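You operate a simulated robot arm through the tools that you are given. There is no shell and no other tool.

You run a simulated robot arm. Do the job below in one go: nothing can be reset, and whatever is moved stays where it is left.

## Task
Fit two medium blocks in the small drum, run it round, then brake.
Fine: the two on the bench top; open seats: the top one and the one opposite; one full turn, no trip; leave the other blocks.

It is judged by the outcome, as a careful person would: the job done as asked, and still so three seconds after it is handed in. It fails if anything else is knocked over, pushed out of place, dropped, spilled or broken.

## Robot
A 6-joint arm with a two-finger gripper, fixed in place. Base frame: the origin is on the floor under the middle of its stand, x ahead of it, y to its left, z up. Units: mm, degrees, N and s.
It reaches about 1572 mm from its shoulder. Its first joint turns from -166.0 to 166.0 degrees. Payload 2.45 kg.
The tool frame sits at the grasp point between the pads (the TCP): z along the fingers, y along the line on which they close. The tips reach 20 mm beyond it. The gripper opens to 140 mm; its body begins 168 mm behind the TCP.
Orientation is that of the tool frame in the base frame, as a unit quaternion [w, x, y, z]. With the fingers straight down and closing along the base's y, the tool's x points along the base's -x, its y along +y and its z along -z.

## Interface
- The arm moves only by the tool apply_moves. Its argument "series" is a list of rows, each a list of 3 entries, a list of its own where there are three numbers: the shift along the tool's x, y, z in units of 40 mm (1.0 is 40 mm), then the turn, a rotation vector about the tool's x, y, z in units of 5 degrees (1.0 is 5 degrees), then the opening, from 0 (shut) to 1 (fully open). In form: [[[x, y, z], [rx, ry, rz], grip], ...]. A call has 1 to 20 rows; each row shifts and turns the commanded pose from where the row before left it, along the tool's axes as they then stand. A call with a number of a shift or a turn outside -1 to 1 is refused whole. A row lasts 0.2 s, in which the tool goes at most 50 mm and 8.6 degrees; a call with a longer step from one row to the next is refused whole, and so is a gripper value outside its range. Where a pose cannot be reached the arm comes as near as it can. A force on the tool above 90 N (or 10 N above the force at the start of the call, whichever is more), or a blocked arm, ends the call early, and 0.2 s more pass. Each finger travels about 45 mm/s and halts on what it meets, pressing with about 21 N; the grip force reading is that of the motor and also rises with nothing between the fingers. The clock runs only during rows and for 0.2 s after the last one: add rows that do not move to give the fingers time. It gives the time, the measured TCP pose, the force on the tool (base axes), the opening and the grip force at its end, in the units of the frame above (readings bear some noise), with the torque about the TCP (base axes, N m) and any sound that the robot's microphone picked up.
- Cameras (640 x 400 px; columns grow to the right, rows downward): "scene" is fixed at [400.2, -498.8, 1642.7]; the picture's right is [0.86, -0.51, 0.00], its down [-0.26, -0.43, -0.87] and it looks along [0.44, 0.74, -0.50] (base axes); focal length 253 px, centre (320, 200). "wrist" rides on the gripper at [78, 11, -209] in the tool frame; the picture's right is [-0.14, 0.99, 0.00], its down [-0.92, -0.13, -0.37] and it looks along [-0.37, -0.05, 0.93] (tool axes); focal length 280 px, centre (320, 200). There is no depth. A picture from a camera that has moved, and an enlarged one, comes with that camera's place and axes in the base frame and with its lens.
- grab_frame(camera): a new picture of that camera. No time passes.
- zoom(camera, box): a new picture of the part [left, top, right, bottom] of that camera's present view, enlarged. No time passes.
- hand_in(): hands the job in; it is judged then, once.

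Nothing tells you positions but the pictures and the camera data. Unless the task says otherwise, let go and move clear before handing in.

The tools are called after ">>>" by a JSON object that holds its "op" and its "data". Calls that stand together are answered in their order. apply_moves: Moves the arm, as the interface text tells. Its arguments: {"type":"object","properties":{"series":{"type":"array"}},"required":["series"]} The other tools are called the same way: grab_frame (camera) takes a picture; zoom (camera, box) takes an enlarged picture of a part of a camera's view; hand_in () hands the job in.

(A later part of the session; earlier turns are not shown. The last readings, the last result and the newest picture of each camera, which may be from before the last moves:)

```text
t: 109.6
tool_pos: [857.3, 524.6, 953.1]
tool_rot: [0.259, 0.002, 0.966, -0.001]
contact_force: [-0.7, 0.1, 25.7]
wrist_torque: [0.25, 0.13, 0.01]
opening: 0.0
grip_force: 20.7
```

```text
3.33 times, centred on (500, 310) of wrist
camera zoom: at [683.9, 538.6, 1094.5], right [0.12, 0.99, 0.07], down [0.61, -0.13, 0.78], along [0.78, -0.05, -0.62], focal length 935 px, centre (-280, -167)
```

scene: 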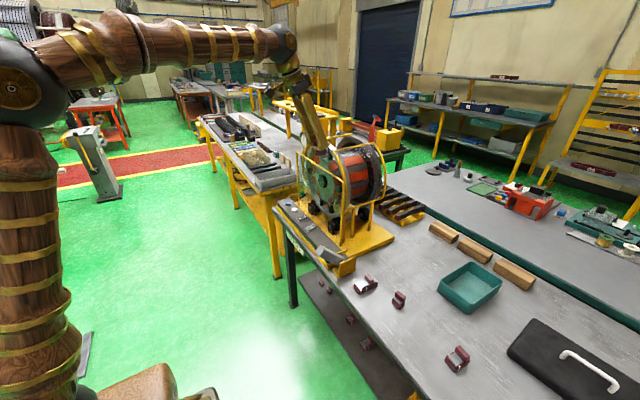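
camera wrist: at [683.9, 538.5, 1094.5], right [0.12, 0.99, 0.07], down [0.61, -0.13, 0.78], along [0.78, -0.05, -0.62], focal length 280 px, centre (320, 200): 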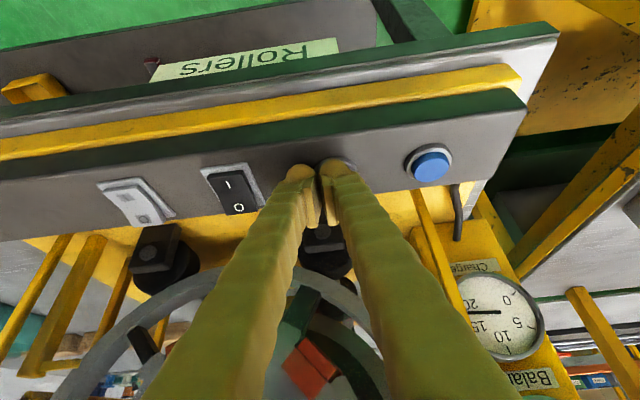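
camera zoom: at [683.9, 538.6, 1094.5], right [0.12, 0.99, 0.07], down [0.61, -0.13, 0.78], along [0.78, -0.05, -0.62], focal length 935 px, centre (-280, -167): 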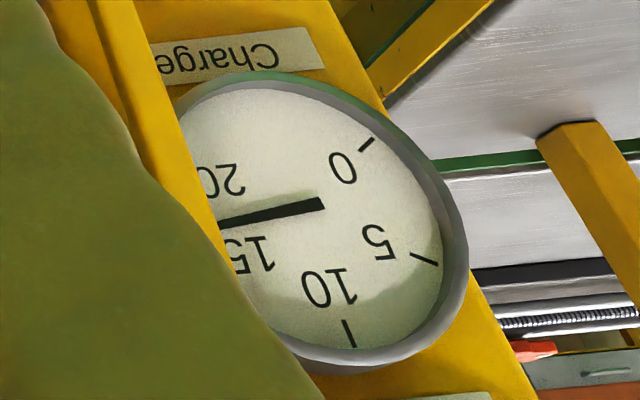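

The open seat is visible coming up the near side; block 1 is past horizontal and still held (Pull unchanged). Charge ~17. Continuing.

>>> {"op": "apply_moves", "data": {"series": [[[0, 0, 0], [0, 0, 0], 0], [[0, 0, 0], [0, 0, 0], 0], [[0, 0, 0], [0, 0, 0], 0], [[0, 0, 0], [0, 0, 0], 0], [[0, 0, 0], [0, 0, 0], 0], [[0, 0, 0], [0, 0, 0], 0], [[0, 0, 0], [0, 0, 0], 0], [[0, 0, 0], [0, 0, 0], 0], [[0, 0, 0], [0, 0, 0], 0], [[0, 0, 0], [0, 0, 0], 0], [[0, 0, 0], [0, 0, 0], 0], [[0, 0, 0], [0, 0, 0], 0], [[0, 0, 0], [0, 0, 0], 0], [[0, 0, 0], [0, 0, 0], 0], [[0, 0, 0], [0, 0, 0], 0], [[0, 0, 0], [0, 0, 0], 0], [[0, 0, 0], [0, 0, 0], 0], [[0, 0, 0], [0, 0, 0], 0], [[0, 0, 0], [0, 0, 0], 0]]}}

>>> {"op": "zoom", "data": {"camera": "scene", "box": [290, 120, 390, 210]}}

>>> {"op": "zoom", "data": {"camera": "scene", "box": [300, 110, 330, 145]}}

```text
t: 113.6
tool_pos: [856.6, 525.3, 952.2]
tool_rot: [0.258, 0.001, 0.966, -0.001]
contact_force: [-1.0, -0.4, 23.8]
wrist_torque: [0.23, 0.12, -0.02]
opening: 0.0
grip_force: 20.4
```

```text
4.44 times, centred on (340, 165) of scene
camera zoom: at [400.2, -498.8, 1642.7], right [0.86, -0.51, 0.0], down [-0.26, -0.43, -0.87], along [0.44, 0.74, -0.5], focal length 1126 px, centre (231, 356)
```

zoom: 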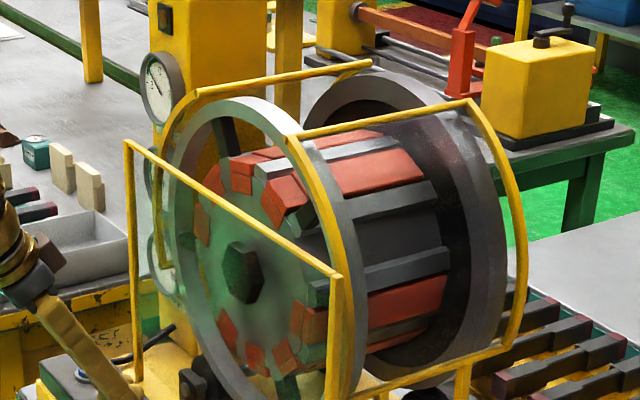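

```text
11.43 times, centred on (315, 128) of scene
camera zoom: at [400.2, -498.8, 1642.7], right [0.86, -0.51, 0.0], down [-0.26, -0.43, -0.87], along [0.44, 0.74, -0.5], focal length 2894 px, centre (377, 1029)
```

zoom: 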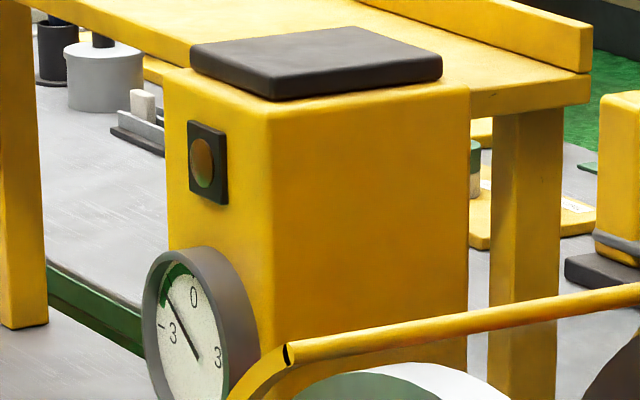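

Open seat now about 55–60° from the top. Continuing.

>>> {"op": "apply_moves", "data": {"series": [[[0, 0, 0], [0, 0, 0], 0], [[0, 0, 0], [0, 0, 0], 0], [[0, 0, 0], [0, 0, 0], 0], [[0, 0, 0], [0, 0, 0], 0], [[0, 0, 0], [0, 0, 0], 0], [[0, 0, 0], [0, 0, 0], 0], [[0, 0, 0], [0, 0, 0], 0], [[0, 0, 0], [0, 0, 0], 0], [[0, 0, 0], [0, 0, 0], 0], [[0, 0, 0], [0, 0, 0], 0], [[0, 0, 0], [0, 0, 0], 0], [[0, 0, 0], [0, 0, 0], 0], [[0, 0, 0], [0, 0, 0], 0], [[0, 0, 0], [0, 0, 0], 0], [[0, 0, 0], [0, 0, 0], 0], [[0, 0, 0], [0, 0, 0], 0], [[0, 0, 0], [0, 0, 0], 0], [[0, 0, 0], [0, 0, 0], 0], [[0, 0, 0], [0, 0, 0], 0]]}}

>>> {"op": "zoom", "data": {"camera": "scene", "box": [290, 120, 390, 210]}}

>>> {"op": "zoom", "data": {"camera": "scene", "box": [300, 110, 330, 145]}}

>>> {"op": "zoom", "data": {"camera": "wrist", "box": [440, 250, 560, 370]}}

```text
t: 117.6
tool_pos: [857.1, 525.0, 951.8]
tool_rot: [0.258, 0.001, 0.966, -0.001]
contact_force: [0.4, 0.0, 24.9]
wrist_torque: [0.26, 0.13, 0.02]
opening: 0.0
grip_force: 21.0
```

```text
4.44 times, centred on (340, 165) of scene
camera zoom: at [400.2, -498.8, 1642.7], right [0.86, -0.51, 0.0], down [-0.26, -0.43, -0.87], along [0.44, 0.74, -0.5], focal length 1126 px, centre (231, 356)
```

zoom: 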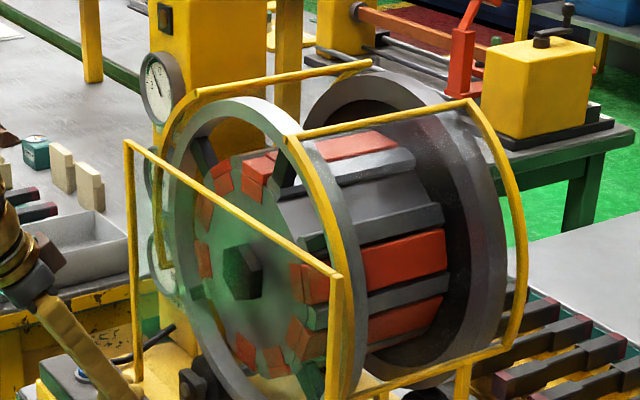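

```text
11.43 times, centred on (315, 128) of scene
camera zoom: at [400.2, -498.8, 1642.7], right [0.86, -0.51, 0.0], down [-0.26, -0.43, -0.87], along [0.44, 0.74, -0.5], focal length 2894 px, centre (377, 1029)
```

zoom: 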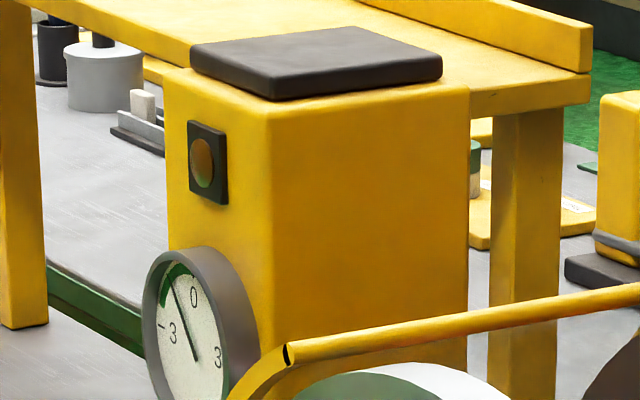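

```text
3.33 times, centred on (500, 310) of wrist
camera zoom: at [683.9, 538.6, 1094.5], right [0.12, 0.99, 0.07], down [0.61, -0.13, 0.78], along [0.78, -0.05, -0.62], focal length 935 px, centre (-280, -167)
```

zoom: 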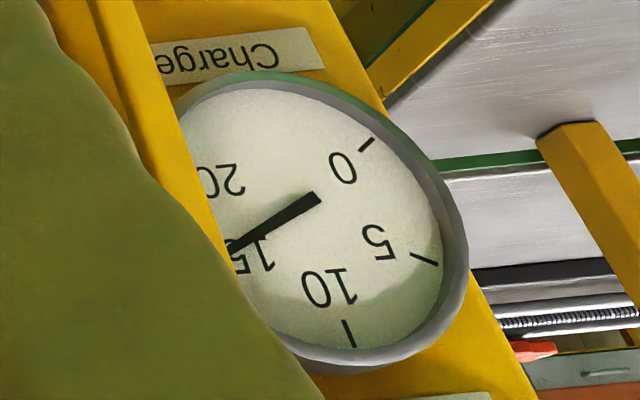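

Open seat ~38° from top, Charge ~15. Holding a bit more, then I'll creep to the top.

>>> {"op": "apply_moves", "data": {"series": [[[0, 0, 0], [0, 0, 0], 0], [[0, 0, 0], [0, 0, 0], 0], [[0, 0, 0], [0, 0, 0], 0], [[0, 0, 0], [0, 0, 0], 0], [[0, 0, 0], [0, 0, 0], 0], [[0, 0, 0], [0, 0, 0], 0], [[0, 0, 0], [0, 0, 0], 0], [[0, 0, 0], [0, 0, 0], 0], [[0, 0, 0], [0, 0, 0], 0], [[0, 0, 0], [0, 0, 0], 0], [[0, 0, 0], [0, 0, 0], 0], [[0, 0, 0], [0, 0, 0], 0], [[0, 0, 0], [0, 0, 0], 0], [[0, 0, 0], [0, 0, 0], 0]]}}

>>> {"op": "zoom", "data": {"camera": "scene", "box": [290, 120, 390, 210]}}

>>> {"op": "zoom", "data": {"camera": "scene", "box": [295, 145, 325, 170]}}

```text
t: 120.6
tool_pos: [857.8, 524.8, 952.5]
tool_rot: [0.259, 0.001, 0.966, -0.002]
contact_force: [-0.4, 0.3, 24.7]
wrist_torque: [0.25, 0.12, 0.05]
opening: 0.1
grip_force: 20.9
```

```text
4.44 times, centred on (340, 165) of scene
camera zoom: at [400.2, -498.8, 1642.7], right [0.86, -0.51, 0.0], down [-0.26, -0.43, -0.87], along [0.44, 0.74, -0.5], focal length 1126 px, centre (231, 356)
```

zoom: 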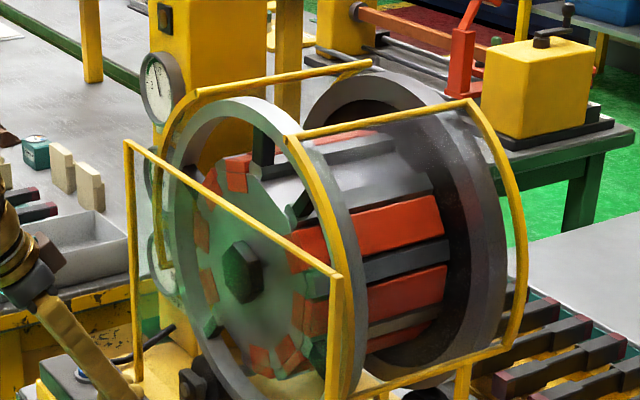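

```text
16.00 times, centred on (310, 158) of scene
camera zoom: at [400.2, -498.8, 1642.7], right [0.86, -0.51, 0.0], down [-0.26, -0.43, -0.87], along [0.44, 0.74, -0.5], focal length 4052 px, centre (480, 880)
```

zoom: 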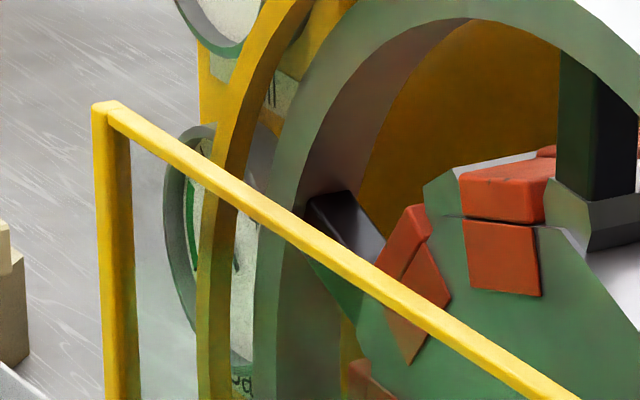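

The open seat is about 20° from top. Holding about 2 s more, then fine-adjusting.

>>> {"op": "apply_moves", "data": {"series": [[[0, 0, 0], [0, 0, 0], 0], [[0, 0, 0], [0, 0, 0], 0], [[0, 0, 0], [0, 0, 0], 0], [[0, 0, 0], [0, 0, 0], 0], [[0, 0, 0], [0, 0, 0], 0], [[0, 0, 0], [0, 0, 0], 0], [[0, 0, 0], [0, 0, 0], 0], [[0, 0, 0], [0, 0, 0], 0], [[0, 0, 0], [0, 0, 0], 0], [[0, 0, 0], [0, 0, 0], 0]]}}

>>> {"op": "zoom", "data": {"camera": "scene", "box": [295, 145, 325, 170]}}

>>> {"op": "zoom", "data": {"camera": "scene", "box": [290, 120, 390, 210]}}

```text
t: 122.8
tool_pos: [857.1, 526.0, 952.3]
tool_rot: [0.259, 0.001, 0.966, -0.002]
contact_force: [1.1, 0.2, 24.8]
wrist_torque: [0.24, 0.11, 0.02]
opening: 0.2
grip_force: 21.2
```

```text
16.00 times, centred on (310, 158) of scene
camera zoom: at [400.2, -498.8, 1642.7], right [0.86, -0.51, 0.0], down [-0.26, -0.43, -0.87], along [0.44, 0.74, -0.5], focal length 4052 px, centre (480, 880)
```

zoom: 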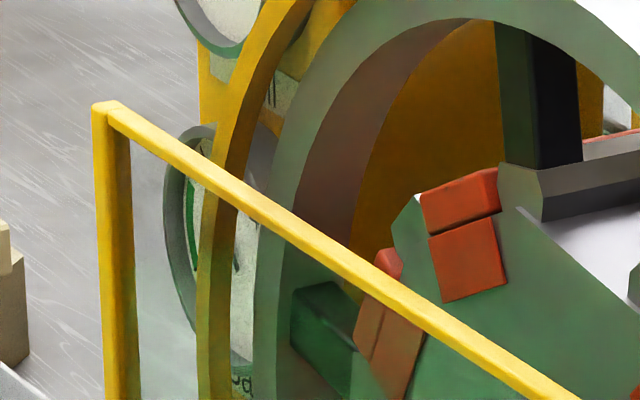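

```text
4.44 times, centred on (340, 165) of scene
camera zoom: at [400.2, -498.8, 1642.7], right [0.86, -0.51, 0.0], down [-0.26, -0.43, -0.87], along [0.44, 0.74, -0.5], focal length 1126 px, centre (231, 356)
```

zoom: 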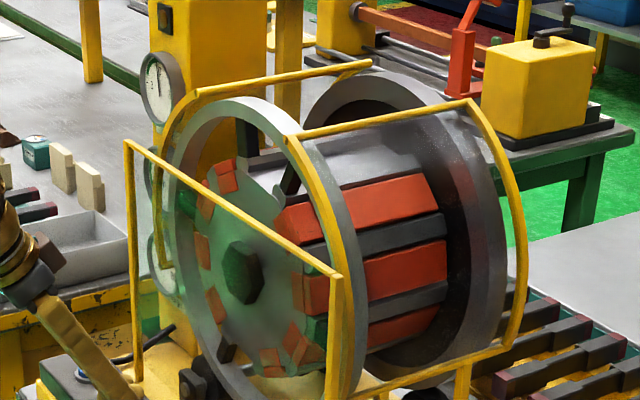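

About 6° short of top. A final ~0.7 s, then release.

>>> {"op": "apply_moves", "data": {"series": [[[0, 0, 0], [0, 0, 0], 0], [[0, 0, 0], [0, 0, 0], 0], [[0, 0, 0], [0, 0, 0], 0], [[-0.125, 0, -0.2165], [0, 0, 0], 0], [[-0.25, 0, -0.433], [0, 0, 0], 0]]}}

>>> {"op": "zoom", "data": {"camera": "scene", "box": [295, 145, 325, 170]}}

>>> {"op": "zoom", "data": {"camera": "scene", "box": [300, 110, 330, 145]}}

>>> {"op": "grab_frame", "data": {"camera": "wrist"}}

```text
t: 124.0
tool_pos: [856.3, 526.6, 980.6]
tool_rot: [0.259, 0.0, 0.966, -0.001]
contact_force: [0.3, 0.5, -0.5]
wrist_torque: [0.01, 0.03, -0.03]
opening: 0.1
grip_force: 20.7
```

```text
16.00 times, centred on (310, 158) of scene
camera zoom: at [400.2, -498.8, 1642.7], right [0.86, -0.51, 0.0], down [-0.26, -0.43, -0.87], along [0.44, 0.74, -0.5], focal length 4052 px, centre (480, 880)
```

zoom: 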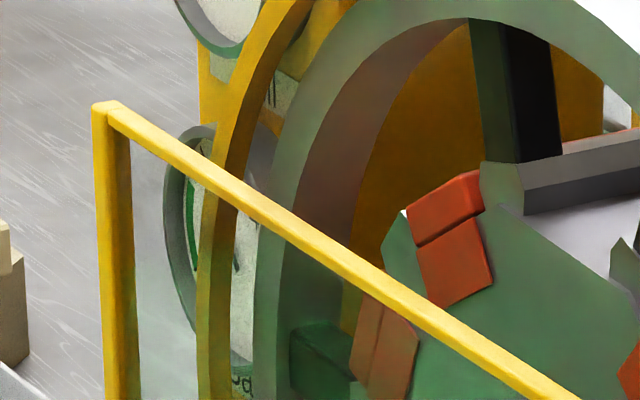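

```text
11.43 times, centred on (315, 128) of scene
camera zoom: at [400.2, -498.8, 1642.7], right [0.86, -0.51, 0.0], down [-0.26, -0.43, -0.87], along [0.44, 0.74, -0.5], focal length 2894 px, centre (377, 1029)
```

zoom: 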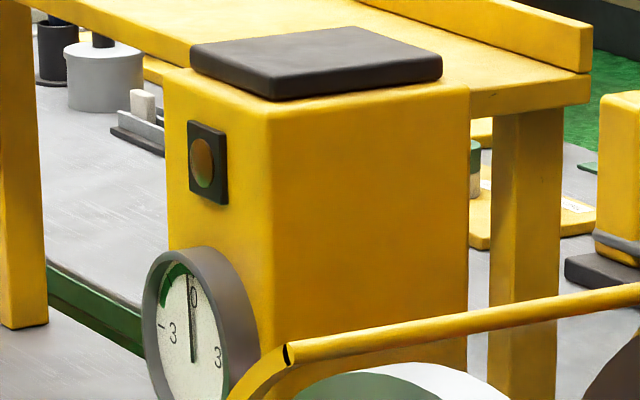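

```text
taken
camera wrist: at [684.0, 538.9, 1123.0], right [0.12, 0.99, 0.06], down [0.61, -0.13, 0.78], along [0.78, -0.06, -0.62], focal length 280 px, centre (320, 200)
```

wrist: 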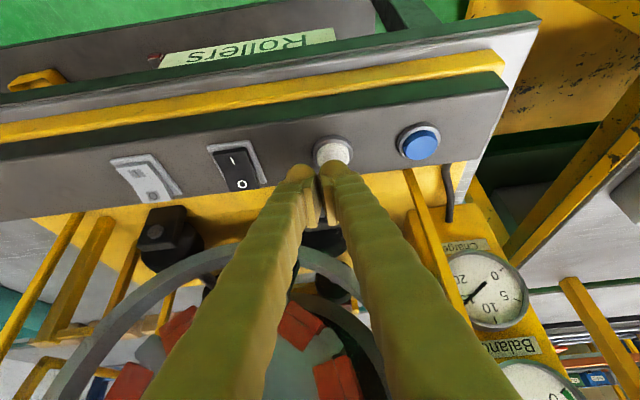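

Block 1 stayed held at the bottom, the open seat is now at the top within ~2°, Pull 0, no trip. Checking Charge and then inspecting the drum's underside for block 1.

>>> {"op": "zoom", "data": {"camera": "wrist", "box": [430, 230, 560, 350]}}

>>> {"op": "zoom", "data": {"camera": "scene", "box": [290, 120, 410, 260]}}

```text
3.33 times, centred on (495, 290) of wrist
camera zoom: at [684.0, 538.9, 1123.0], right [0.12, 0.99, 0.06], down [0.61, -0.13, 0.78], along [0.78, -0.06, -0.62], focal length 935 px, centre (-263, -100)
```

zoom: 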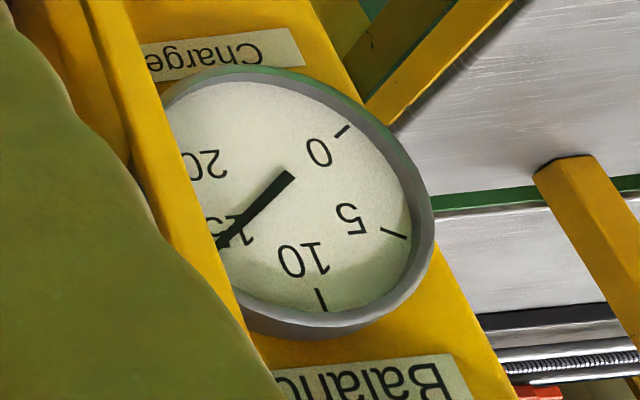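

```text
2.86 times, centred on (350, 190) of scene
camera zoom: at [400.2, -498.8, 1642.7], right [0.86, -0.51, 0.0], down [-0.26, -0.43, -0.87], along [0.44, 0.74, -0.5], focal length 724 px, centre (234, 229)
```

zoom: 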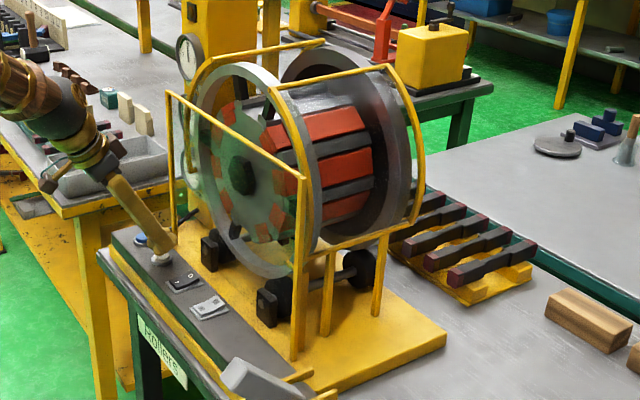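

Charge ~13.8. Now for block 2: raising, travelling back to the bench side with the tilt set to 22.5°.

>>> {"op": "apply_moves", "data": {"series": [[[-0.5, 0, -0.866], [0, 0, 0], 0], [[-0.5, 0, -0.866], [0, 0, 0], 0], [[-0.5, 0, -0.866], [0, 0, 0], 0], [[-0.5, 0, -0.866], [0, 0, 0], 0], [[-0.5, 0, -0.866], [0, 0, 0], 0], [[-0.5, 0, -0.866], [0, 0, 0], 0], [[-0.5, 0, -0.866], [0, 0, 0], 0.57], [[-0.5, 0, -0.866], [0, 0, 0], 0.57], [[-0.5, 0, -0.866], [0, 0, 0], 0.57], [[-0.5, 0, -0.866], [0, 0, 0], 0.57], [[0, 0, 0], [0, 0.75, 0], 0.57], [[0, 0, 0], [0, 0.75, 0], 0.57], [[0, -1, 0], [0, 0, 0], 0.57], [[0, -1, 0], [0, 0, 0], 0.57], [[0, -1, 0], [0, 0, 0], 0.57], [[0, -1, 0], [0, 0, 0], 0.57], [[0, -1, 0], [0, 0, 0], 0.57], [[0, -1, 0], [0, 0, 0], 0.57], [[0, -1, 0], [0, 0, 0], 0.57]]}}

>>> {"op": "apply_moves", "data": {"series": [[[0.057, -1, 0.139], [0, 0, 0], 0.57], [[0.057, -1, 0.139], [0, 0, 0], 0.57], [[0.057, -1, 0.139], [0, 0, 0], 0.57], [[0.057, -1, 0.139], [0, 0, 0], 0.57], [[0.057, -1, 0.139], [0, 0, 0], 0.57], [[0.057, -1, 0.139], [0, 0, 0], 0.57], [[0.057, -1, 0.139], [0, 0, 0], 0.57], [[0.057, -1, 0.139], [0, 0, 0], 0.57], [[0.057, -1, 0.139], [0, 0, 0], 0.57], [[0.057, -1, 0.139], [0, 0, 0], 0.57], [[0.057, -1, 0.139], [0, 0, 0], 0.57], [[0, 0, 0], [0, 0, 0], 0.57]]}}

```text
t: 128.0
tool_pos: [856.2, 246.4, 1381.7]
tool_rot: [0.196, 0.001, 0.981, -0.002]
contact_force: [-0.3, -0.1, -0.6]
wrist_torque: [0.01, 0.0, 0.03]
opening: 80.0
grip_force: 0.0
```

```text
t: 130.6
tool_pos: [855.4, -194.2, 1318.3]
tool_rot: [0.195, 0.001, 0.981, -0.002]
contact_force: [0.6, 0.0, 0.4]
wrist_torque: [0.01, -0.03, 0.04]
opening: 79.8
grip_force: 0.0
```

Swinging the tool around again toward block 2.

>>> {"op": "apply_moves", "data": {"series": [[[0, 0, 0], [0.383, 0.004, 0.923], 0.57], [[0, 0, 0], [0.383, 0.004, 0.923], 0.57], [[0, 0, 0], [0.383, 0.004, 0.923], 0.57], [[0, 0, 0], [0.383, 0.004, 0.923], 0.57], [[0, 0, 0], [0.383, 0.004, 0.923], 0.57], [[0, 0, 0], [0.383, 0.004, 0.923], 0.57], [[0, 0, 0], [0.383, 0.004, 0.923], 0.57], [[0, 0, 0], [0.383, 0.004, 0.923], 0.57], [[0, 0, 0], [0.383, 0.004, 0.923], 0.57], [[0, 0, 0], [0.383, 0.004, 0.923], 0.57], [[0, 0, 0], [0.383, 0.004, 0.923], 0.57], [[0, 0, 0], [0.383, 0.004, 0.923], 0.57], [[0, 0, 0], [0.383, 0.004, 0.923], 0.57], [[0, 0, 0], [0.383, 0.004, 0.923], 0.57], [[0, 0, 0], [0.383, 0.004, 0.923], 0.57], [[0, 0, 0], [0.383, 0.004, 0.923], 0.57], [[0, 0, 0], [0.383, 0.004, 0.923], 0.57], [[0, 0, 0], [0.383, 0.004, 0.923], 0.57], [[0, 0, 0], [0.383, 0.004, 0.923], 0.57], [[0, 0, 0], [0.383, 0.004, 0.923], 0.57]]}}

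>>> {"op": "apply_moves", "data": {"series": [[[0, 0, 0], [0.383, 0.004, 0.923], 0.57], [[0, 0, 0], [0.383, 0.004, 0.923], 0.57], [[0, 0, 0], [0.383, 0.004, 0.923], 0.57], [[0, 0, 0], [0.383, 0.004, 0.923], 0.57], [[0, 0, 0], [0.383, 0.004, 0.923], 0.57], [[0, 0, 0], [0.383, 0.004, 0.923], 0.57], [[0, 0, 0], [0.383, 0.004, 0.923], 0.57], [[0, 0, 0], [0.383, 0.004, 0.923], 0.57], [[0, 0, 0], [0.383, 0.004, 0.923], 0.57], [[0, 0, 0], [0.383, 0.004, 0.923], 0.57], [[0, 0, 0], [0.383, 0.004, 0.923], 0.57], [[0, 0, 0], [0.383, 0.004, 0.923], 0.57], [[0, 0, 0], [0.383, 0.004, 0.923], 0.57], [[0, 0, 0], [0.383, 0.004, 0.923], 0.57], [[0, 0, 0], [0.383, 0.004, 0.923], 0.57], [[0, 0, 0], [0.383, 0.004, 0.923], 0.57]]}}

```text
t: 134.8
tool_pos: [855.2, -192.9, 1317.3]
tool_rot: [0.123, 0.752, 0.629, -0.152]
contact_force: [-0.6, 0.0, 0.8]
wrist_torque: [-0.01, 0.0, 0.01]
opening: 79.8
grip_force: 0.1
```

```text
t: 138.2
tool_pos: [835.0, -191.9, 1288.1]
tool_rot: [-0.003, 0.981, -0.003, -0.194]
contact_force: [-0.2, -1.3, -0.6]
wrist_torque: [0.0, 0.02, 0.0]
opening: 79.7
grip_force: 0.0
out of reach, approached as far as the arm can: row 12, 13, 14, 15, 16
```

Turned fully around (yaw 180°). Moving over block 2 and matching its yaw.

>>> {"op": "apply_moves", "data": {"series": [[[0.624, 0.459, 0.606], [0, 0, 0], 0.57], [[0.624, 0.459, 0.606], [0, 0, 0], 0.57], [[0.624, 0.459, 0.606], [0, 0, 0], 0.57], [[0.624, 0.459, 0.606], [0, 0, 0], 0.57], [[0.624, 0.459, 0.606], [0, 0, 0], 0.57], [[0.624, 0.459, 0.606], [0, 0, 0], 0.57], [[0.624, 0.459, 0.606], [0, 0, 0], 0.57], [[0.624, 0.459, 0.606], [0, 0, 0], 0.57], [[0.624, 0.459, 0.606], [0, 0, 0], 0.57], [[0, 0, 0], [0.248, 0.003, 0.6], 0.57], [[0, 0, 0], [0.248, 0.003, 0.6], 0.57], [[0, 0, 0], [0, 0, 0], 0.57]]}}

>>> {"op": "grab_frame", "data": {"camera": "wrist"}}

>>> {"op": "zoom", "data": {"camera": "scene", "box": [410, 280, 510, 390]}}

```text
t: 140.8
tool_pos: [957.8, -357.2, 1000.8]
tool_rot: [-0.014, 0.979, -0.057, -0.197]
contact_force: [0.2, 0.3, -0.3]
wrist_torque: [0.01, 0.0, 0.0]
opening: 79.4
grip_force: 0.0
```

```text
taken
camera wrist: at [1107.2, -385.7, 1162.4], right [-0.24, -0.97, 0.05], down [-0.69, 0.21, 0.7], along [-0.68, 0.14, -0.72], focal length 280 px, centre (320, 200)
```

wrist: 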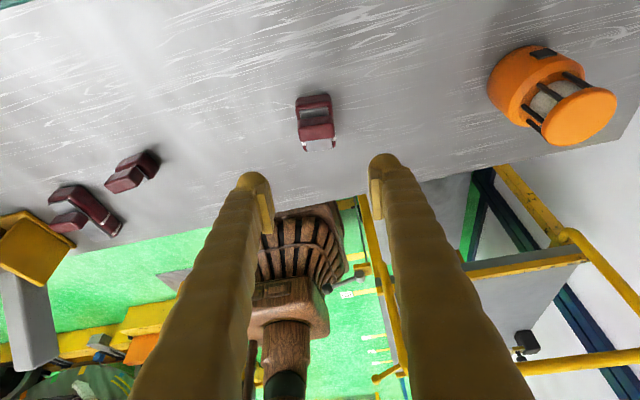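

```text
3.64 times, centred on (460, 335) of scene
camera zoom: at [400.2, -498.8, 1642.7], right [0.86, -0.51, 0.0], down [-0.26, -0.43, -0.87], along [0.44, 0.74, -0.5], focal length 921 px, centre (-189, -291)
```

zoom: 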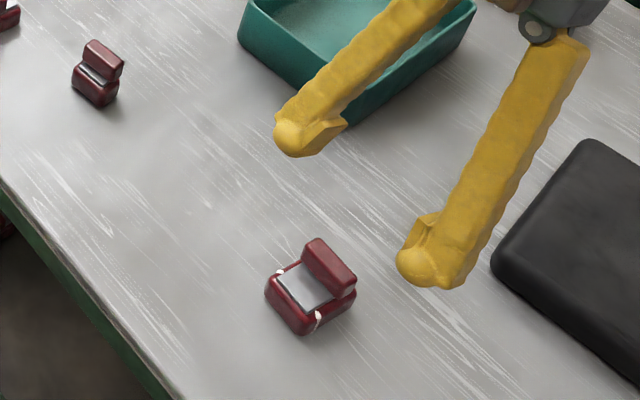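

Block 2 is between the fingers; I'll narrow the opening slightly to stay clear of the bin and zoom to verify alignment.

>>> {"op": "zoom", "data": {"camera": "wrist", "box": [270, 80, 360, 170]}}

>>> {"op": "zoom", "data": {"camera": "scene", "box": [430, 230, 520, 330]}}

```text
4.44 times, centred on (315, 125) of wrist
camera zoom: at [1107.2, -385.7, 1162.4], right [-0.24, -0.97, 0.05], down [-0.69, 0.21, 0.7], along [-0.68, 0.14, -0.72], focal length 1246 px, centre (342, 533)
```

zoom: 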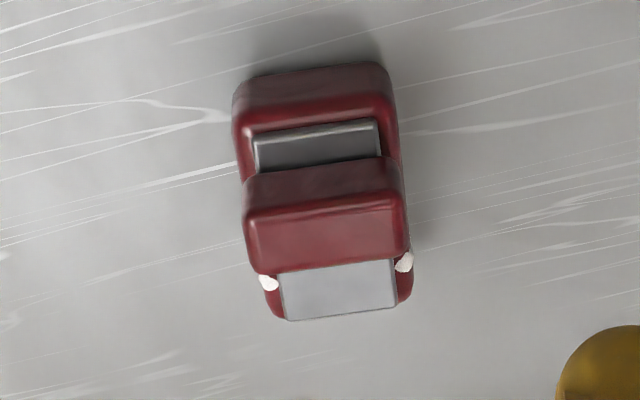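

```text
4.00 times, centred on (475, 280) of scene
camera zoom: at [400.2, -498.8, 1642.7], right [0.86, -0.51, 0.0], down [-0.26, -0.43, -0.87], along [0.44, 0.74, -0.5], focal length 1013 px, centre (-300, -120)
```

zoom: 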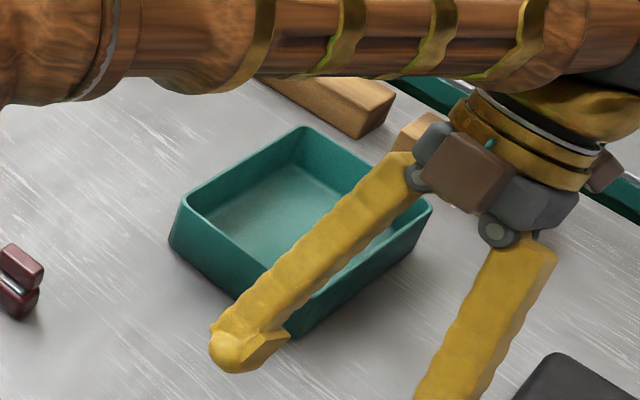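

Aligned within about 2 mm. Descending to block 2 in two stages.

>>> {"op": "apply_moves", "data": {"series": [[[0, 0, 0], [0, 0, 0], 0.45], [[0.334, 0.004, 0.742], [0, 0, 0], 0.45], [[0.334, 0.004, 0.742], [0, 0, 0], 0.45], [[0, 0, 0], [0, 0, 0], 0.45]]}}

>>> {"op": "zoom", "data": {"camera": "wrist", "box": [230, 90, 430, 230]}}

>>> {"op": "zoom", "data": {"camera": "scene", "box": [420, 270, 510, 370]}}

```text
t: 141.8
tool_pos: [959.1, -357.5, 934.7]
tool_rot: [-0.014, 0.979, -0.058, -0.196]
contact_force: [0.1, -1.1, -0.1]
wrist_torque: [-0.02, 0.0, -0.02]
opening: 63.3
grip_force: 0.0
```

```text
2.86 times, centred on (330, 160) of wrist
camera zoom: at [1108.9, -385.5, 1097.6], right [-0.24, -0.97, 0.05], down [-0.69, 0.21, 0.7], along [-0.68, 0.14, -0.72], focal length 801 px, centre (291, 314)
```

zoom: 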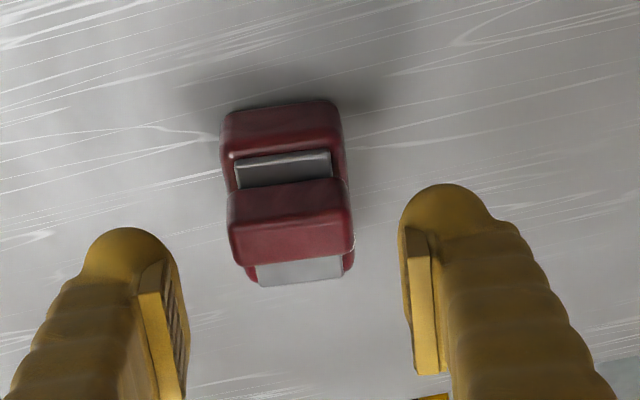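

```text
4.00 times, centred on (465, 320) of scene
camera zoom: at [400.2, -498.8, 1642.7], right [0.86, -0.51, 0.0], down [-0.26, -0.43, -0.87], along [0.44, 0.74, -0.5], focal length 1013 px, centre (-260, -280)
```

zoom: 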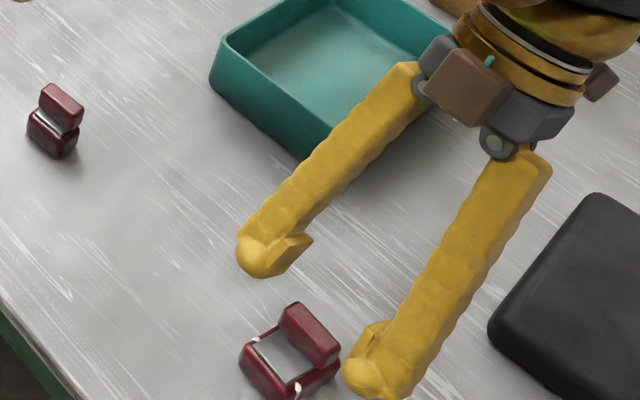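

Same relative picture as with block 1. Descending to grip height and closing.

>>> {"op": "apply_moves", "data": {"series": [[[0.145, 0, 0.337], [0, 0, 0], 0.45], [[0.135, 0, 0.32], [0, 0, 0], 0.45], [[0, 0, 0], [0, 0, 0], 0.45], [[0, 0, 0], [0, 0, 0], 0.2], [[0, 0, 0], [0, 0, 0], 0.2], [[0, 0, 0], [0, 0, 0], 0.2], [[0, 0, 0], [0, 0, 0], 0.2]]}}

>>> {"op": "zoom", "data": {"camera": "wrist", "box": [230, 90, 430, 230]}}

>>> {"op": "zoom", "data": {"camera": "scene", "box": [420, 290, 500, 390]}}

```text
t: 143.4
tool_pos: [960.5, -357.3, 907.4]
tool_rot: [-0.015, 0.979, -0.058, -0.197]
contact_force: [0.1, -2.8, 1.0]
wrist_torque: [-0.01, -0.08, -0.02]
opening: 38.1
grip_force: 20.3
```

```text
2.86 times, centred on (330, 160) of wrist
camera zoom: at [1109.3, -385.4, 1068.9], right [-0.24, -0.97, 0.05], down [-0.69, 0.21, 0.7], along [-0.68, 0.14, -0.72], focal length 801 px, centre (291, 314)
```

zoom: 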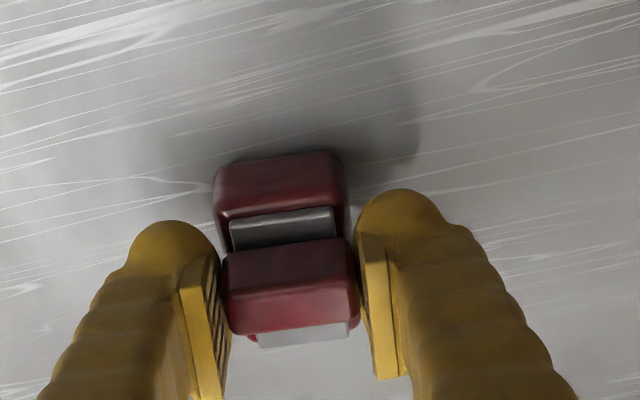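

```text
4.00 times, centred on (460, 340) of scene
camera zoom: at [400.2, -498.8, 1642.7], right [0.86, -0.51, 0.0], down [-0.26, -0.43, -0.87], along [0.44, 0.74, -0.5], focal length 1013 px, centre (-240, -360)
```

zoom: 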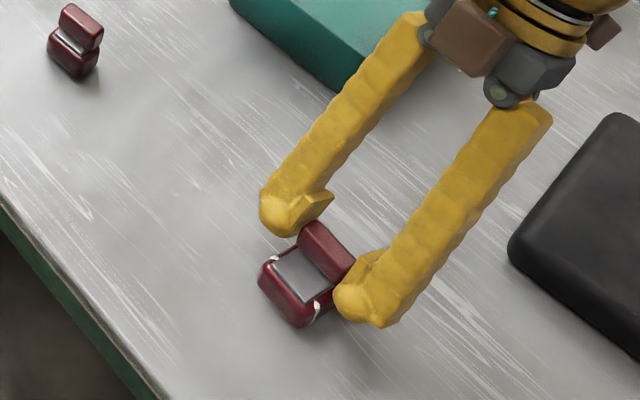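

Gripped at 38.1 mm. Lifting, easing the yaw away from the wrist stop, and bringing it to the turning spot.

>>> {"op": "apply_moves", "data": {"series": [[[-0.048, 0, -0.115], [0, 0, 0], 0.1], [[-0.097, 0, -0.231], [0, 0, 0], 0.1], [[-0.193, 0, -0.462], [0, 0, 0], 0.1], [[-0.387, -0.005, -0.923], [0, 0, 0], 0.1], [[0, 0, 0], [-0.387, -0.005, -0.922], 0.1], [[0, 0, 0], [-0.387, -0.005, -0.922], 0.1], [[-0.524, -0.457, -0.526], [0, 0, 0], 0.1], [[-0.524, -0.457, -0.526], [0, 0, 0], 0.1], [[-0.524, -0.457, -0.526], [0, 0, 0], 0.1], [[-0.524, -0.457, -0.526], [0, 0, 0], 0.1], [[-0.524, -0.457, -0.526], [0, 0, 0], 0.1], [[-0.524, -0.457, -0.526], [0, 0, 0], 0.1], [[-0.524, -0.457, -0.526], [0, 0, 0], 0.1], [[-0.524, -0.457, -0.526], [0, 0, 0], 0.1], [[-0.524, -0.457, -0.526], [0, 0, 0], 0.1], [[0, 0, 0], [0, 0, 0], 0.1]]}}

>>> {"op": "zoom", "data": {"camera": "wrist", "box": [230, 90, 430, 230]}}

>>> {"op": "grab_frame", "data": {"camera": "scene"}}

```text
t: 146.8
tool_pos: [848.9, -199.5, 1228.9]
tool_rot: [0.003, 0.98, 0.027, -0.197]
contact_force: [0.6, -0.2, -5.7]
wrist_torque: [0.02, -0.05, 0.03]
opening: 37.5
grip_force: 21.2
```

```text
2.86 times, centred on (330, 160) of wrist
camera zoom: at [1001.6, -201.2, 1392.2], right [-0.07, -1.0, 0.05], down [-0.71, 0.09, 0.7], along [-0.7, 0.01, -0.72], focal length 801 px, centre (291, 314)
```

zoom: 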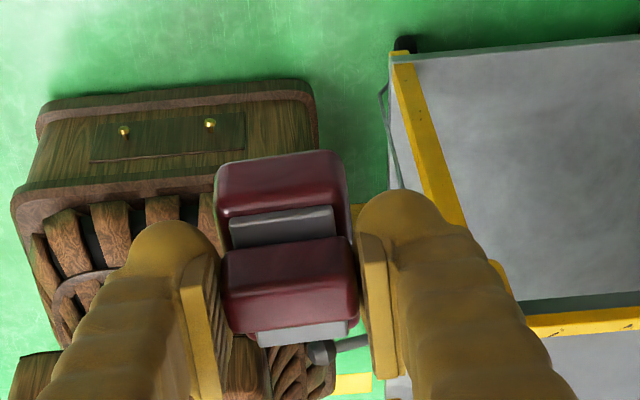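

```text
taken
```

scene: 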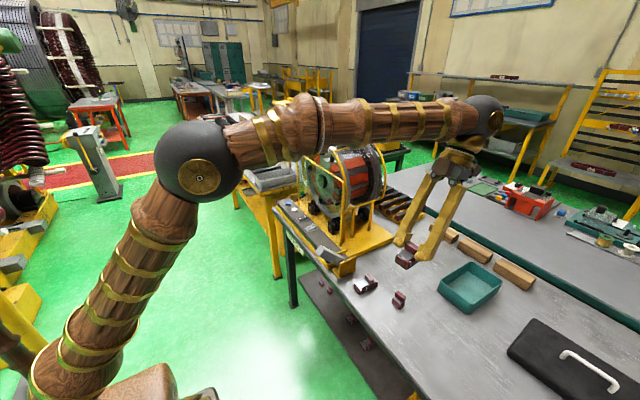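

Block 2 held well. Turning the tool 177° to face the drum.

>>> {"op": "apply_moves", "data": {"series": [[[0, 0, 0], [-0.386, -0.005, -0.922], 0.1], [[0, 0, 0], [-0.386, -0.005, -0.922], 0.1], [[0, 0, 0], [-0.386, -0.005, -0.922], 0.1], [[0, 0, 0], [-0.386, -0.005, -0.922], 0.1], [[0, 0, 0], [-0.386, -0.005, -0.922], 0.1], [[0, 0, 0], [-0.386, -0.005, -0.922], 0.1], [[0, 0, 0], [-0.386, -0.005, -0.922], 0.1], [[0, 0, 0], [-0.386, -0.005, -0.922], 0.1], [[0, 0, 0], [-0.386, -0.005, -0.922], 0.1], [[0, 0, 0], [-0.386, -0.005, -0.922], 0.1], [[0, 0, 0], [-0.386, -0.005, -0.922], 0.1], [[0, 0, 0], [-0.386, -0.005, -0.922], 0.1], [[0, 0, 0], [-0.386, -0.005, -0.922], 0.1], [[0, 0, 0], [-0.386, -0.005, -0.922], 0.1], [[0, 0, 0], [-0.386, -0.005, -0.922], 0.1], [[0, 0, 0], [-0.386, -0.005, -0.922], 0.1], [[0, 0, 0], [-0.386, -0.005, -0.922], 0.1], [[0, 0, 0], [-0.386, -0.005, -0.922], 0.1], [[0, 0, 0], [-0.386, -0.005, -0.922], 0.1], [[0, 0, 0], [-0.386, -0.005, -0.922], 0.1]]}}

>>> {"op": "apply_moves", "data": {"series": [[[0, 0, 0], [-0.386, -0.005, -0.922], 0.1], [[0, 0, 0], [-0.386, -0.005, -0.922], 0.1], [[0, 0, 0], [-0.386, -0.005, -0.922], 0.1], [[0, 0, 0], [-0.386, -0.005, -0.922], 0.1], [[0, 0, 0], [-0.386, -0.005, -0.922], 0.1], [[0, 0, 0], [-0.386, -0.005, -0.922], 0.1], [[0, 0, 0], [-0.386, -0.005, -0.922], 0.1], [[0, 0, 0], [-0.386, -0.005, -0.922], 0.1], [[0, 0, 0], [-0.386, -0.005, -0.922], 0.1], [[0, 0, 0], [-0.386, -0.005, -0.922], 0.1], [[0, 0, 0], [-0.386, -0.005, -0.922], 0.1], [[0, 0, 0], [-0.386, -0.005, -0.922], 0.1], [[0, 0, 0], [-0.386, -0.005, -0.922], 0.1], [[0, 0, 0], [-0.386, -0.005, -0.922], 0.1], [[0, 0, 0], [-0.386, -0.005, -0.922], 0.1], [[0, 0, 0], [-0.154, -0.002, -0.369], 0.1], [[0, 0, 0], [0, 0, 0], 0.1]]}}

```text
t: 151.0
tool_pos: [848.6, -199.5, 1228.3]
tool_rot: [0.153, 0.608, 0.769, -0.125]
contact_force: [0.0, -0.3, -5.8]
wrist_torque: [0.05, 0.03, -0.01]
opening: 37.5
grip_force: 21.5
```

```text
t: 154.6
tool_pos: [849.9, -198.7, 1229.4]
tool_rot: [0.197, -0.003, 0.98, -0.004]
contact_force: [0.1, -0.1, -5.8]
wrist_torque: [0.02, 0.03, 0.01]
opening: 37.3
grip_force: 20.4
```

Facing the drum. Carrying block 2 up and across to in front of it.

>>> {"op": "apply_moves", "data": {"series": [[[-0.086, 0.965, -0.205], [0, 0, 0], 0.1], [[-0.086, 0.965, -0.205], [0, 0, 0], 0.1], [[-0.086, 0.965, -0.205], [0, 0, 0], 0.1], [[-0.086, 0.965, -0.205], [0, 0, 0], 0.1], [[-0.086, 0.965, -0.205], [0, 0, 0], 0.1], [[-0.086, 0.965, -0.205], [0, 0, 0], 0.1], [[-0.086, 0.965, -0.205], [0, 0, 0], 0.1], [[-0.086, 0.965, -0.205], [0, 0, 0], 0.1], [[-0.086, 0.965, -0.205], [0, 0, 0], 0.1], [[-0.086, 0.965, -0.205], [0, 0, 0], 0.1], [[-0.086, 0.965, -0.205], [0, 0, 0], 0.1], [[-0.086, 0.965, -0.205], [0, 0, 0], 0.1], [[-0.086, 0.965, -0.205], [0, 0, 0], 0.1], [[-0.086, 0.965, -0.205], [0, 0, 0], 0.1], [[-0.086, 0.965, -0.205], [0, 0, 0], 0.1], [[-0.086, 0.965, -0.205], [0, 0, 0], 0.1], [[0, 0, 0], [0, 0, 0], 0.1]]}}

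>>> {"op": "grab_frame", "data": {"camera": "wrist"}}

>>> {"op": "zoom", "data": {"camera": "wrist", "box": [400, 100, 560, 230]}}

>>> {"op": "zoom", "data": {"camera": "wrist", "box": [265, 150, 395, 280]}}

```text
t: 158.2
tool_pos: [847.9, 418.3, 1364.8]
tool_rot: [0.197, -0.001, 0.98, -0.005]
contact_force: [-0.1, -0.1, -4.9]
wrist_torque: [-0.06, 0.04, 0.01]
opening: 37.5
grip_force: 20.8
```

```text
taken
camera wrist: at [693.5, 431.7, 1527.8], right [0.12, 0.99, 0.05], down [0.71, -0.12, 0.7], along [0.7, -0.05, -0.72], focal length 280 px, centre (320, 200)
```

wrist: 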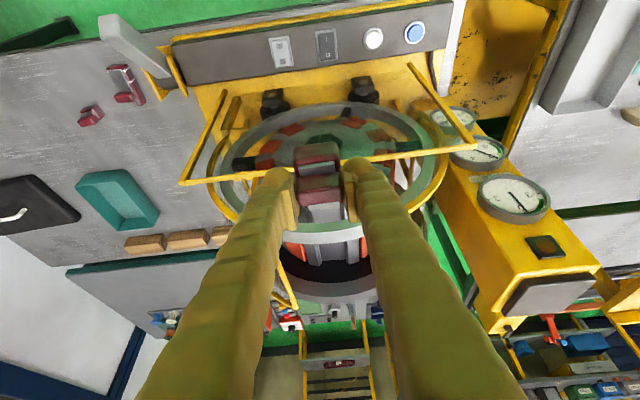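

```text
3.08 times, centred on (480, 165) of wrist
camera zoom: at [693.5, 431.7, 1527.8], right [0.12, 0.99, 0.05], down [0.71, -0.12, 0.7], along [0.7, -0.05, -0.72], focal length 863 px, centre (-172, 308)
```

zoom: 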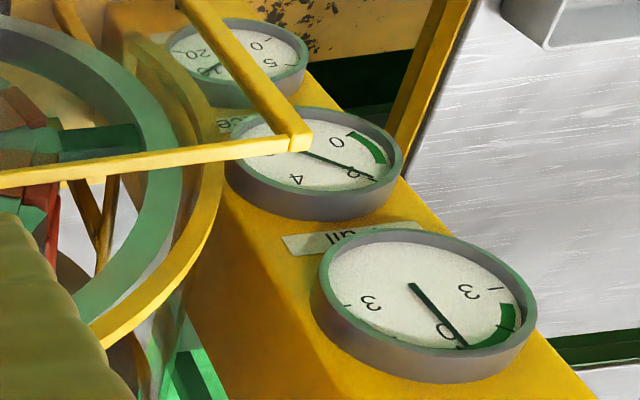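

```text
3.08 times, centred on (330, 215) of wrist
camera zoom: at [693.5, 431.7, 1527.8], right [0.12, 0.99, 0.05], down [0.71, -0.12, 0.7], along [0.7, -0.05, -0.72], focal length 863 px, centre (289, 154)
```

zoom: 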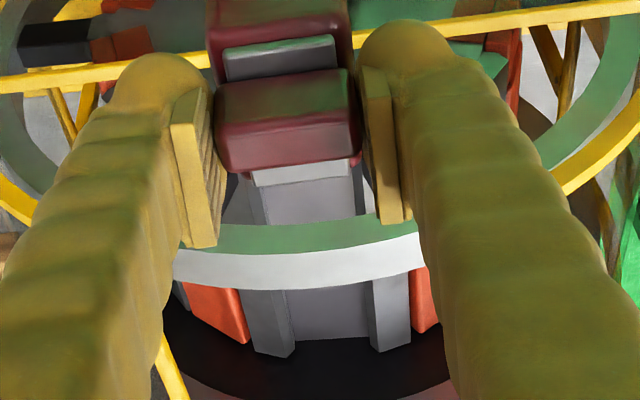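

Balance still reads 2 and Pull 0, so block 1 is safely at the bottom. Measuring the open seat's exact position before moving in.

>>> {"op": "zoom", "data": {"camera": "wrist", "box": [310, 225, 370, 270]}}

>>> {"op": "zoom", "data": {"camera": "scene", "box": [310, 120, 370, 180]}}

```text
8.89 times, centred on (340, 248) of wrist
camera zoom: at [693.5, 431.7, 1527.8], right [0.12, 0.99, 0.05], down [0.71, -0.12, 0.7], along [0.7, -0.05, -0.72], focal length 2492 px, centre (142, -222)
```

zoom: 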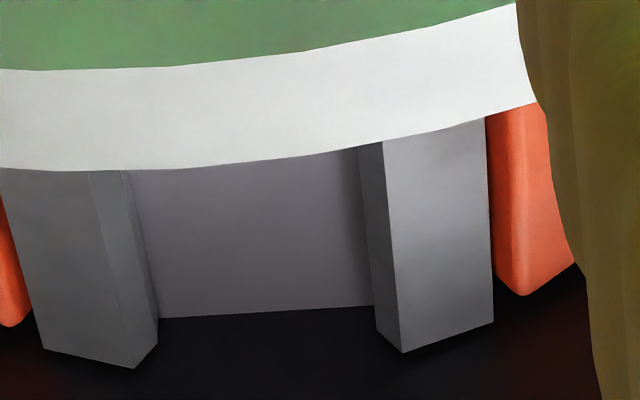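

```text
6.67 times, centred on (340, 150) of scene
camera zoom: at [400.2, -498.8, 1642.7], right [0.86, -0.51, 0.0], down [-0.26, -0.43, -0.87], along [0.44, 0.74, -0.5], focal length 1688 px, centre (187, 533)
```

zoom: 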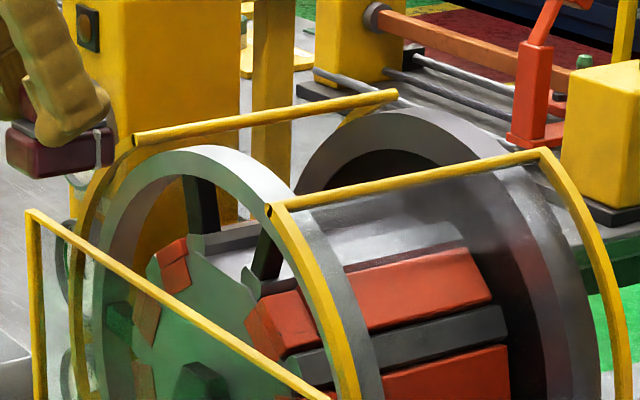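

The seat centre is at y≈413 (drum about 3.6° short of top — mirror of the first time, acceptable). Moving in over the opening at y≈413.

>>> {"op": "apply_moves", "data": {"series": [[[-0.922, -0.07, 0.388], [0, 0, 0], 0.1], [[-0.922, -0.07, 0.388], [0, 0, 0], 0.1], [[-0.922, 0, 0.388], [0, 0, 0], 0.1], [[-0.922, 0, 0.388], [0, 0, 0], 0.1], [[-0.922, 0, 0.388], [0, 0, 0], 0.1], [[-0.1, 0, 0.042], [0, 0, 0], 0.1], [[0, 0, 0], [0, 0, 0], 0.1]]}}

>>> {"op": "zoom", "data": {"camera": "wrist", "box": [250, 70, 400, 220]}}

>>> {"op": "zoom", "data": {"camera": "scene", "box": [310, 110, 380, 180]}}

```text
t: 159.8
tool_pos: [1052.9, 414.1, 1366.2]
tool_rot: [0.197, -0.001, 0.98, -0.004]
contact_force: [-0.1, 0.1, -5.5]
wrist_torque: [0.01, 0.07, -0.01]
opening: 37.3
grip_force: 20.9
```

```text
2.67 times, centred on (325, 145) of wrist
camera zoom: at [898.3, 426.9, 1528.5], right [0.12, 0.99, 0.05], down [0.71, -0.12, 0.7], along [0.7, -0.05, -0.72], focal length 748 px, centre (307, 347)
```

zoom: 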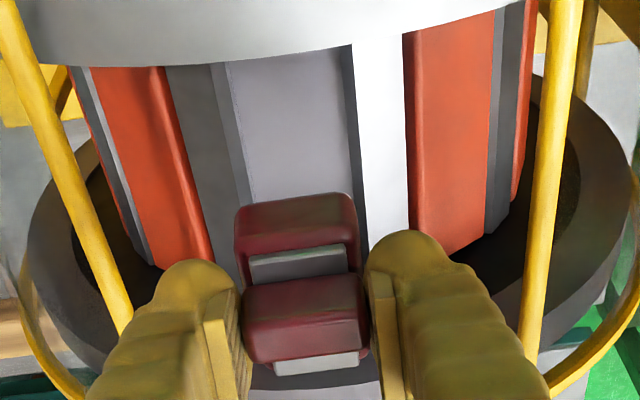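

```text
5.71 times, centred on (345, 145) of scene
camera zoom: at [400.2, -498.8, 1642.7], right [0.86, -0.51, 0.0], down [-0.26, -0.43, -0.87], along [0.44, 0.74, -0.5], focal length 1447 px, centre (177, 514)
```

zoom: 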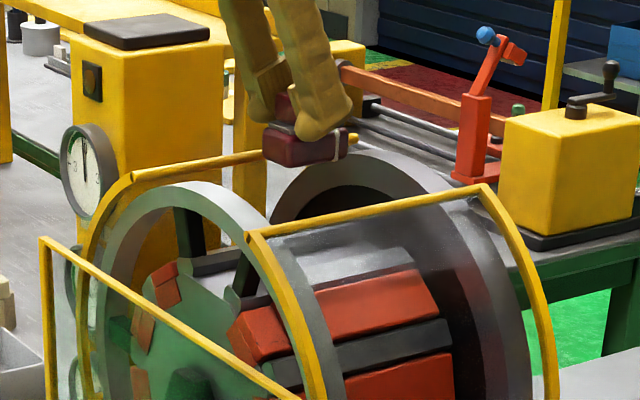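

Well aligned. Lowering in stages as before.

>>> {"op": "apply_moves", "data": {"series": [[[0.193, -0.012, 0.461], [0, 0, 0], 0.1], [[0.193, -0.012, 0.461], [0, 0, 0], 0.1], [[0.135, 0, 0.323], [0, 0, 0], 0.1], [[0, 0, 0], [0, 0, 0], 0.1]]}}

>>> {"op": "zoom", "data": {"camera": "wrist", "box": [250, 70, 400, 220]}}

>>> {"op": "zoom", "data": {"camera": "scene", "box": [310, 120, 370, 180]}}

```text
t: 160.8
tool_pos: [1052.9, 413.8, 1311.8]
tool_rot: [0.197, -0.002, 0.98, -0.004]
contact_force: [1.0, -0.4, -4.7]
wrist_torque: [-0.01, 0.08, -0.01]
opening: 37.3
grip_force: 21.2
```

```text
2.67 times, centred on (325, 145) of wrist
camera zoom: at [897.5, 425.8, 1474.2], right [0.12, 0.99, 0.05], down [0.71, -0.12, 0.7], along [0.7, -0.05, -0.72], focal length 748 px, centre (307, 347)
```

zoom: 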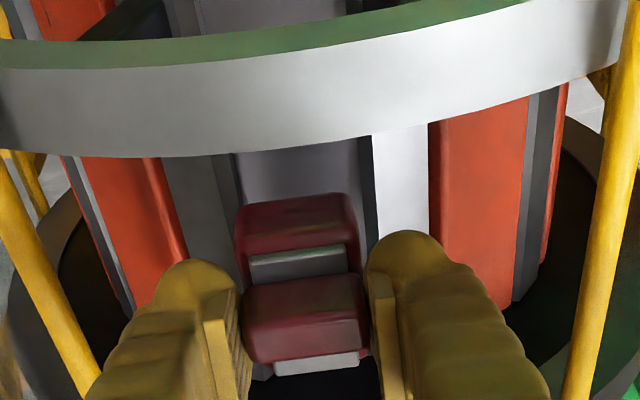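

```text
6.67 times, centred on (340, 150) of scene
camera zoom: at [400.2, -498.8, 1642.7], right [0.86, -0.51, 0.0], down [-0.26, -0.43, -0.87], along [0.44, 0.74, -0.5], focal length 1688 px, centre (187, 533)
```

zoom: 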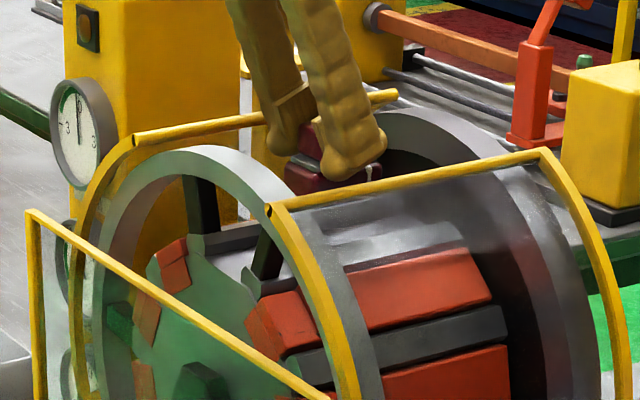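

Continuing down to just above contact.

>>> {"op": "apply_moves", "data": {"series": [[[0.125, -0.01, 0.3], [0, 0, 0], 0.1], [[0.125, -0.01, 0.3], [0, 0, 0], 0.1], [[0.029, 0, 0.069], [0, 0, 0], 0.1], [[0.019, 0, 0.046], [0, 0, 0], 0.1]]}}

>>> {"op": "apply_moves", "data": {"series": [[[0.019, 0, 0.046], [0, 0, 0], 0.1], [[0.0097, 0, 0.023], [0, 0, 0], 0.1]]}}

```text
t: 161.8
tool_pos: [1052.3, 412.3, 1280.9]
tool_rot: [0.196, -0.002, 0.981, -0.003]
contact_force: [0.0, 0.3, -5.4]
wrist_torque: [0.01, 0.06, 0.03]
opening: 37.5
grip_force: 20.5
```

```text
t: 162.4
tool_pos: [1052.0, 412.1, 1278.2]
tool_rot: [0.198, -0.002, 0.98, -0.005]
contact_force: [1.3, -0.1, -1.6]
wrist_torque: [0.0, -0.04, 0.02]
opening: 37.5
grip_force: 20.8
```

Contact is starting (weight being taken up). One more small step, then release.

>>> {"op": "apply_moves", "data": {"series": [[[0.0097, 0, 0.023], [0, 0, 0], 0.1], [[0.0097, 0, 0.023], [0, 0, 0], 0.1]]}}

>>> {"op": "zoom", "data": {"camera": "wrist", "box": [250, 70, 400, 220]}}

```text
t: 163.0
tool_pos: [1051.1, 414.2, 1279.2]
tool_rot: [0.198, -0.003, 0.98, -0.003]
contact_force: [7.4, 3.1, 20.6]
wrist_torque: [0.16, -0.5, 0.04]
opening: 37.4
grip_force: 20.7
```

```text
2.67 times, centred on (325, 145) of wrist
camera zoom: at [896.9, 424.4, 1440.3], right [0.12, 0.99, 0.05], down [0.71, -0.12, 0.7], along [0.7, -0.05, -0.71], focal length 748 px, centre (307, 347)
```

zoom: 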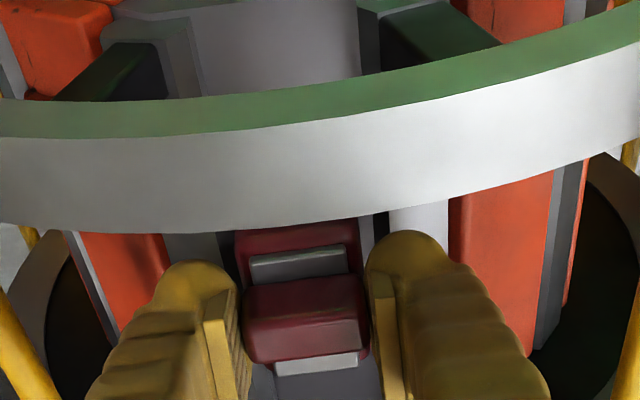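

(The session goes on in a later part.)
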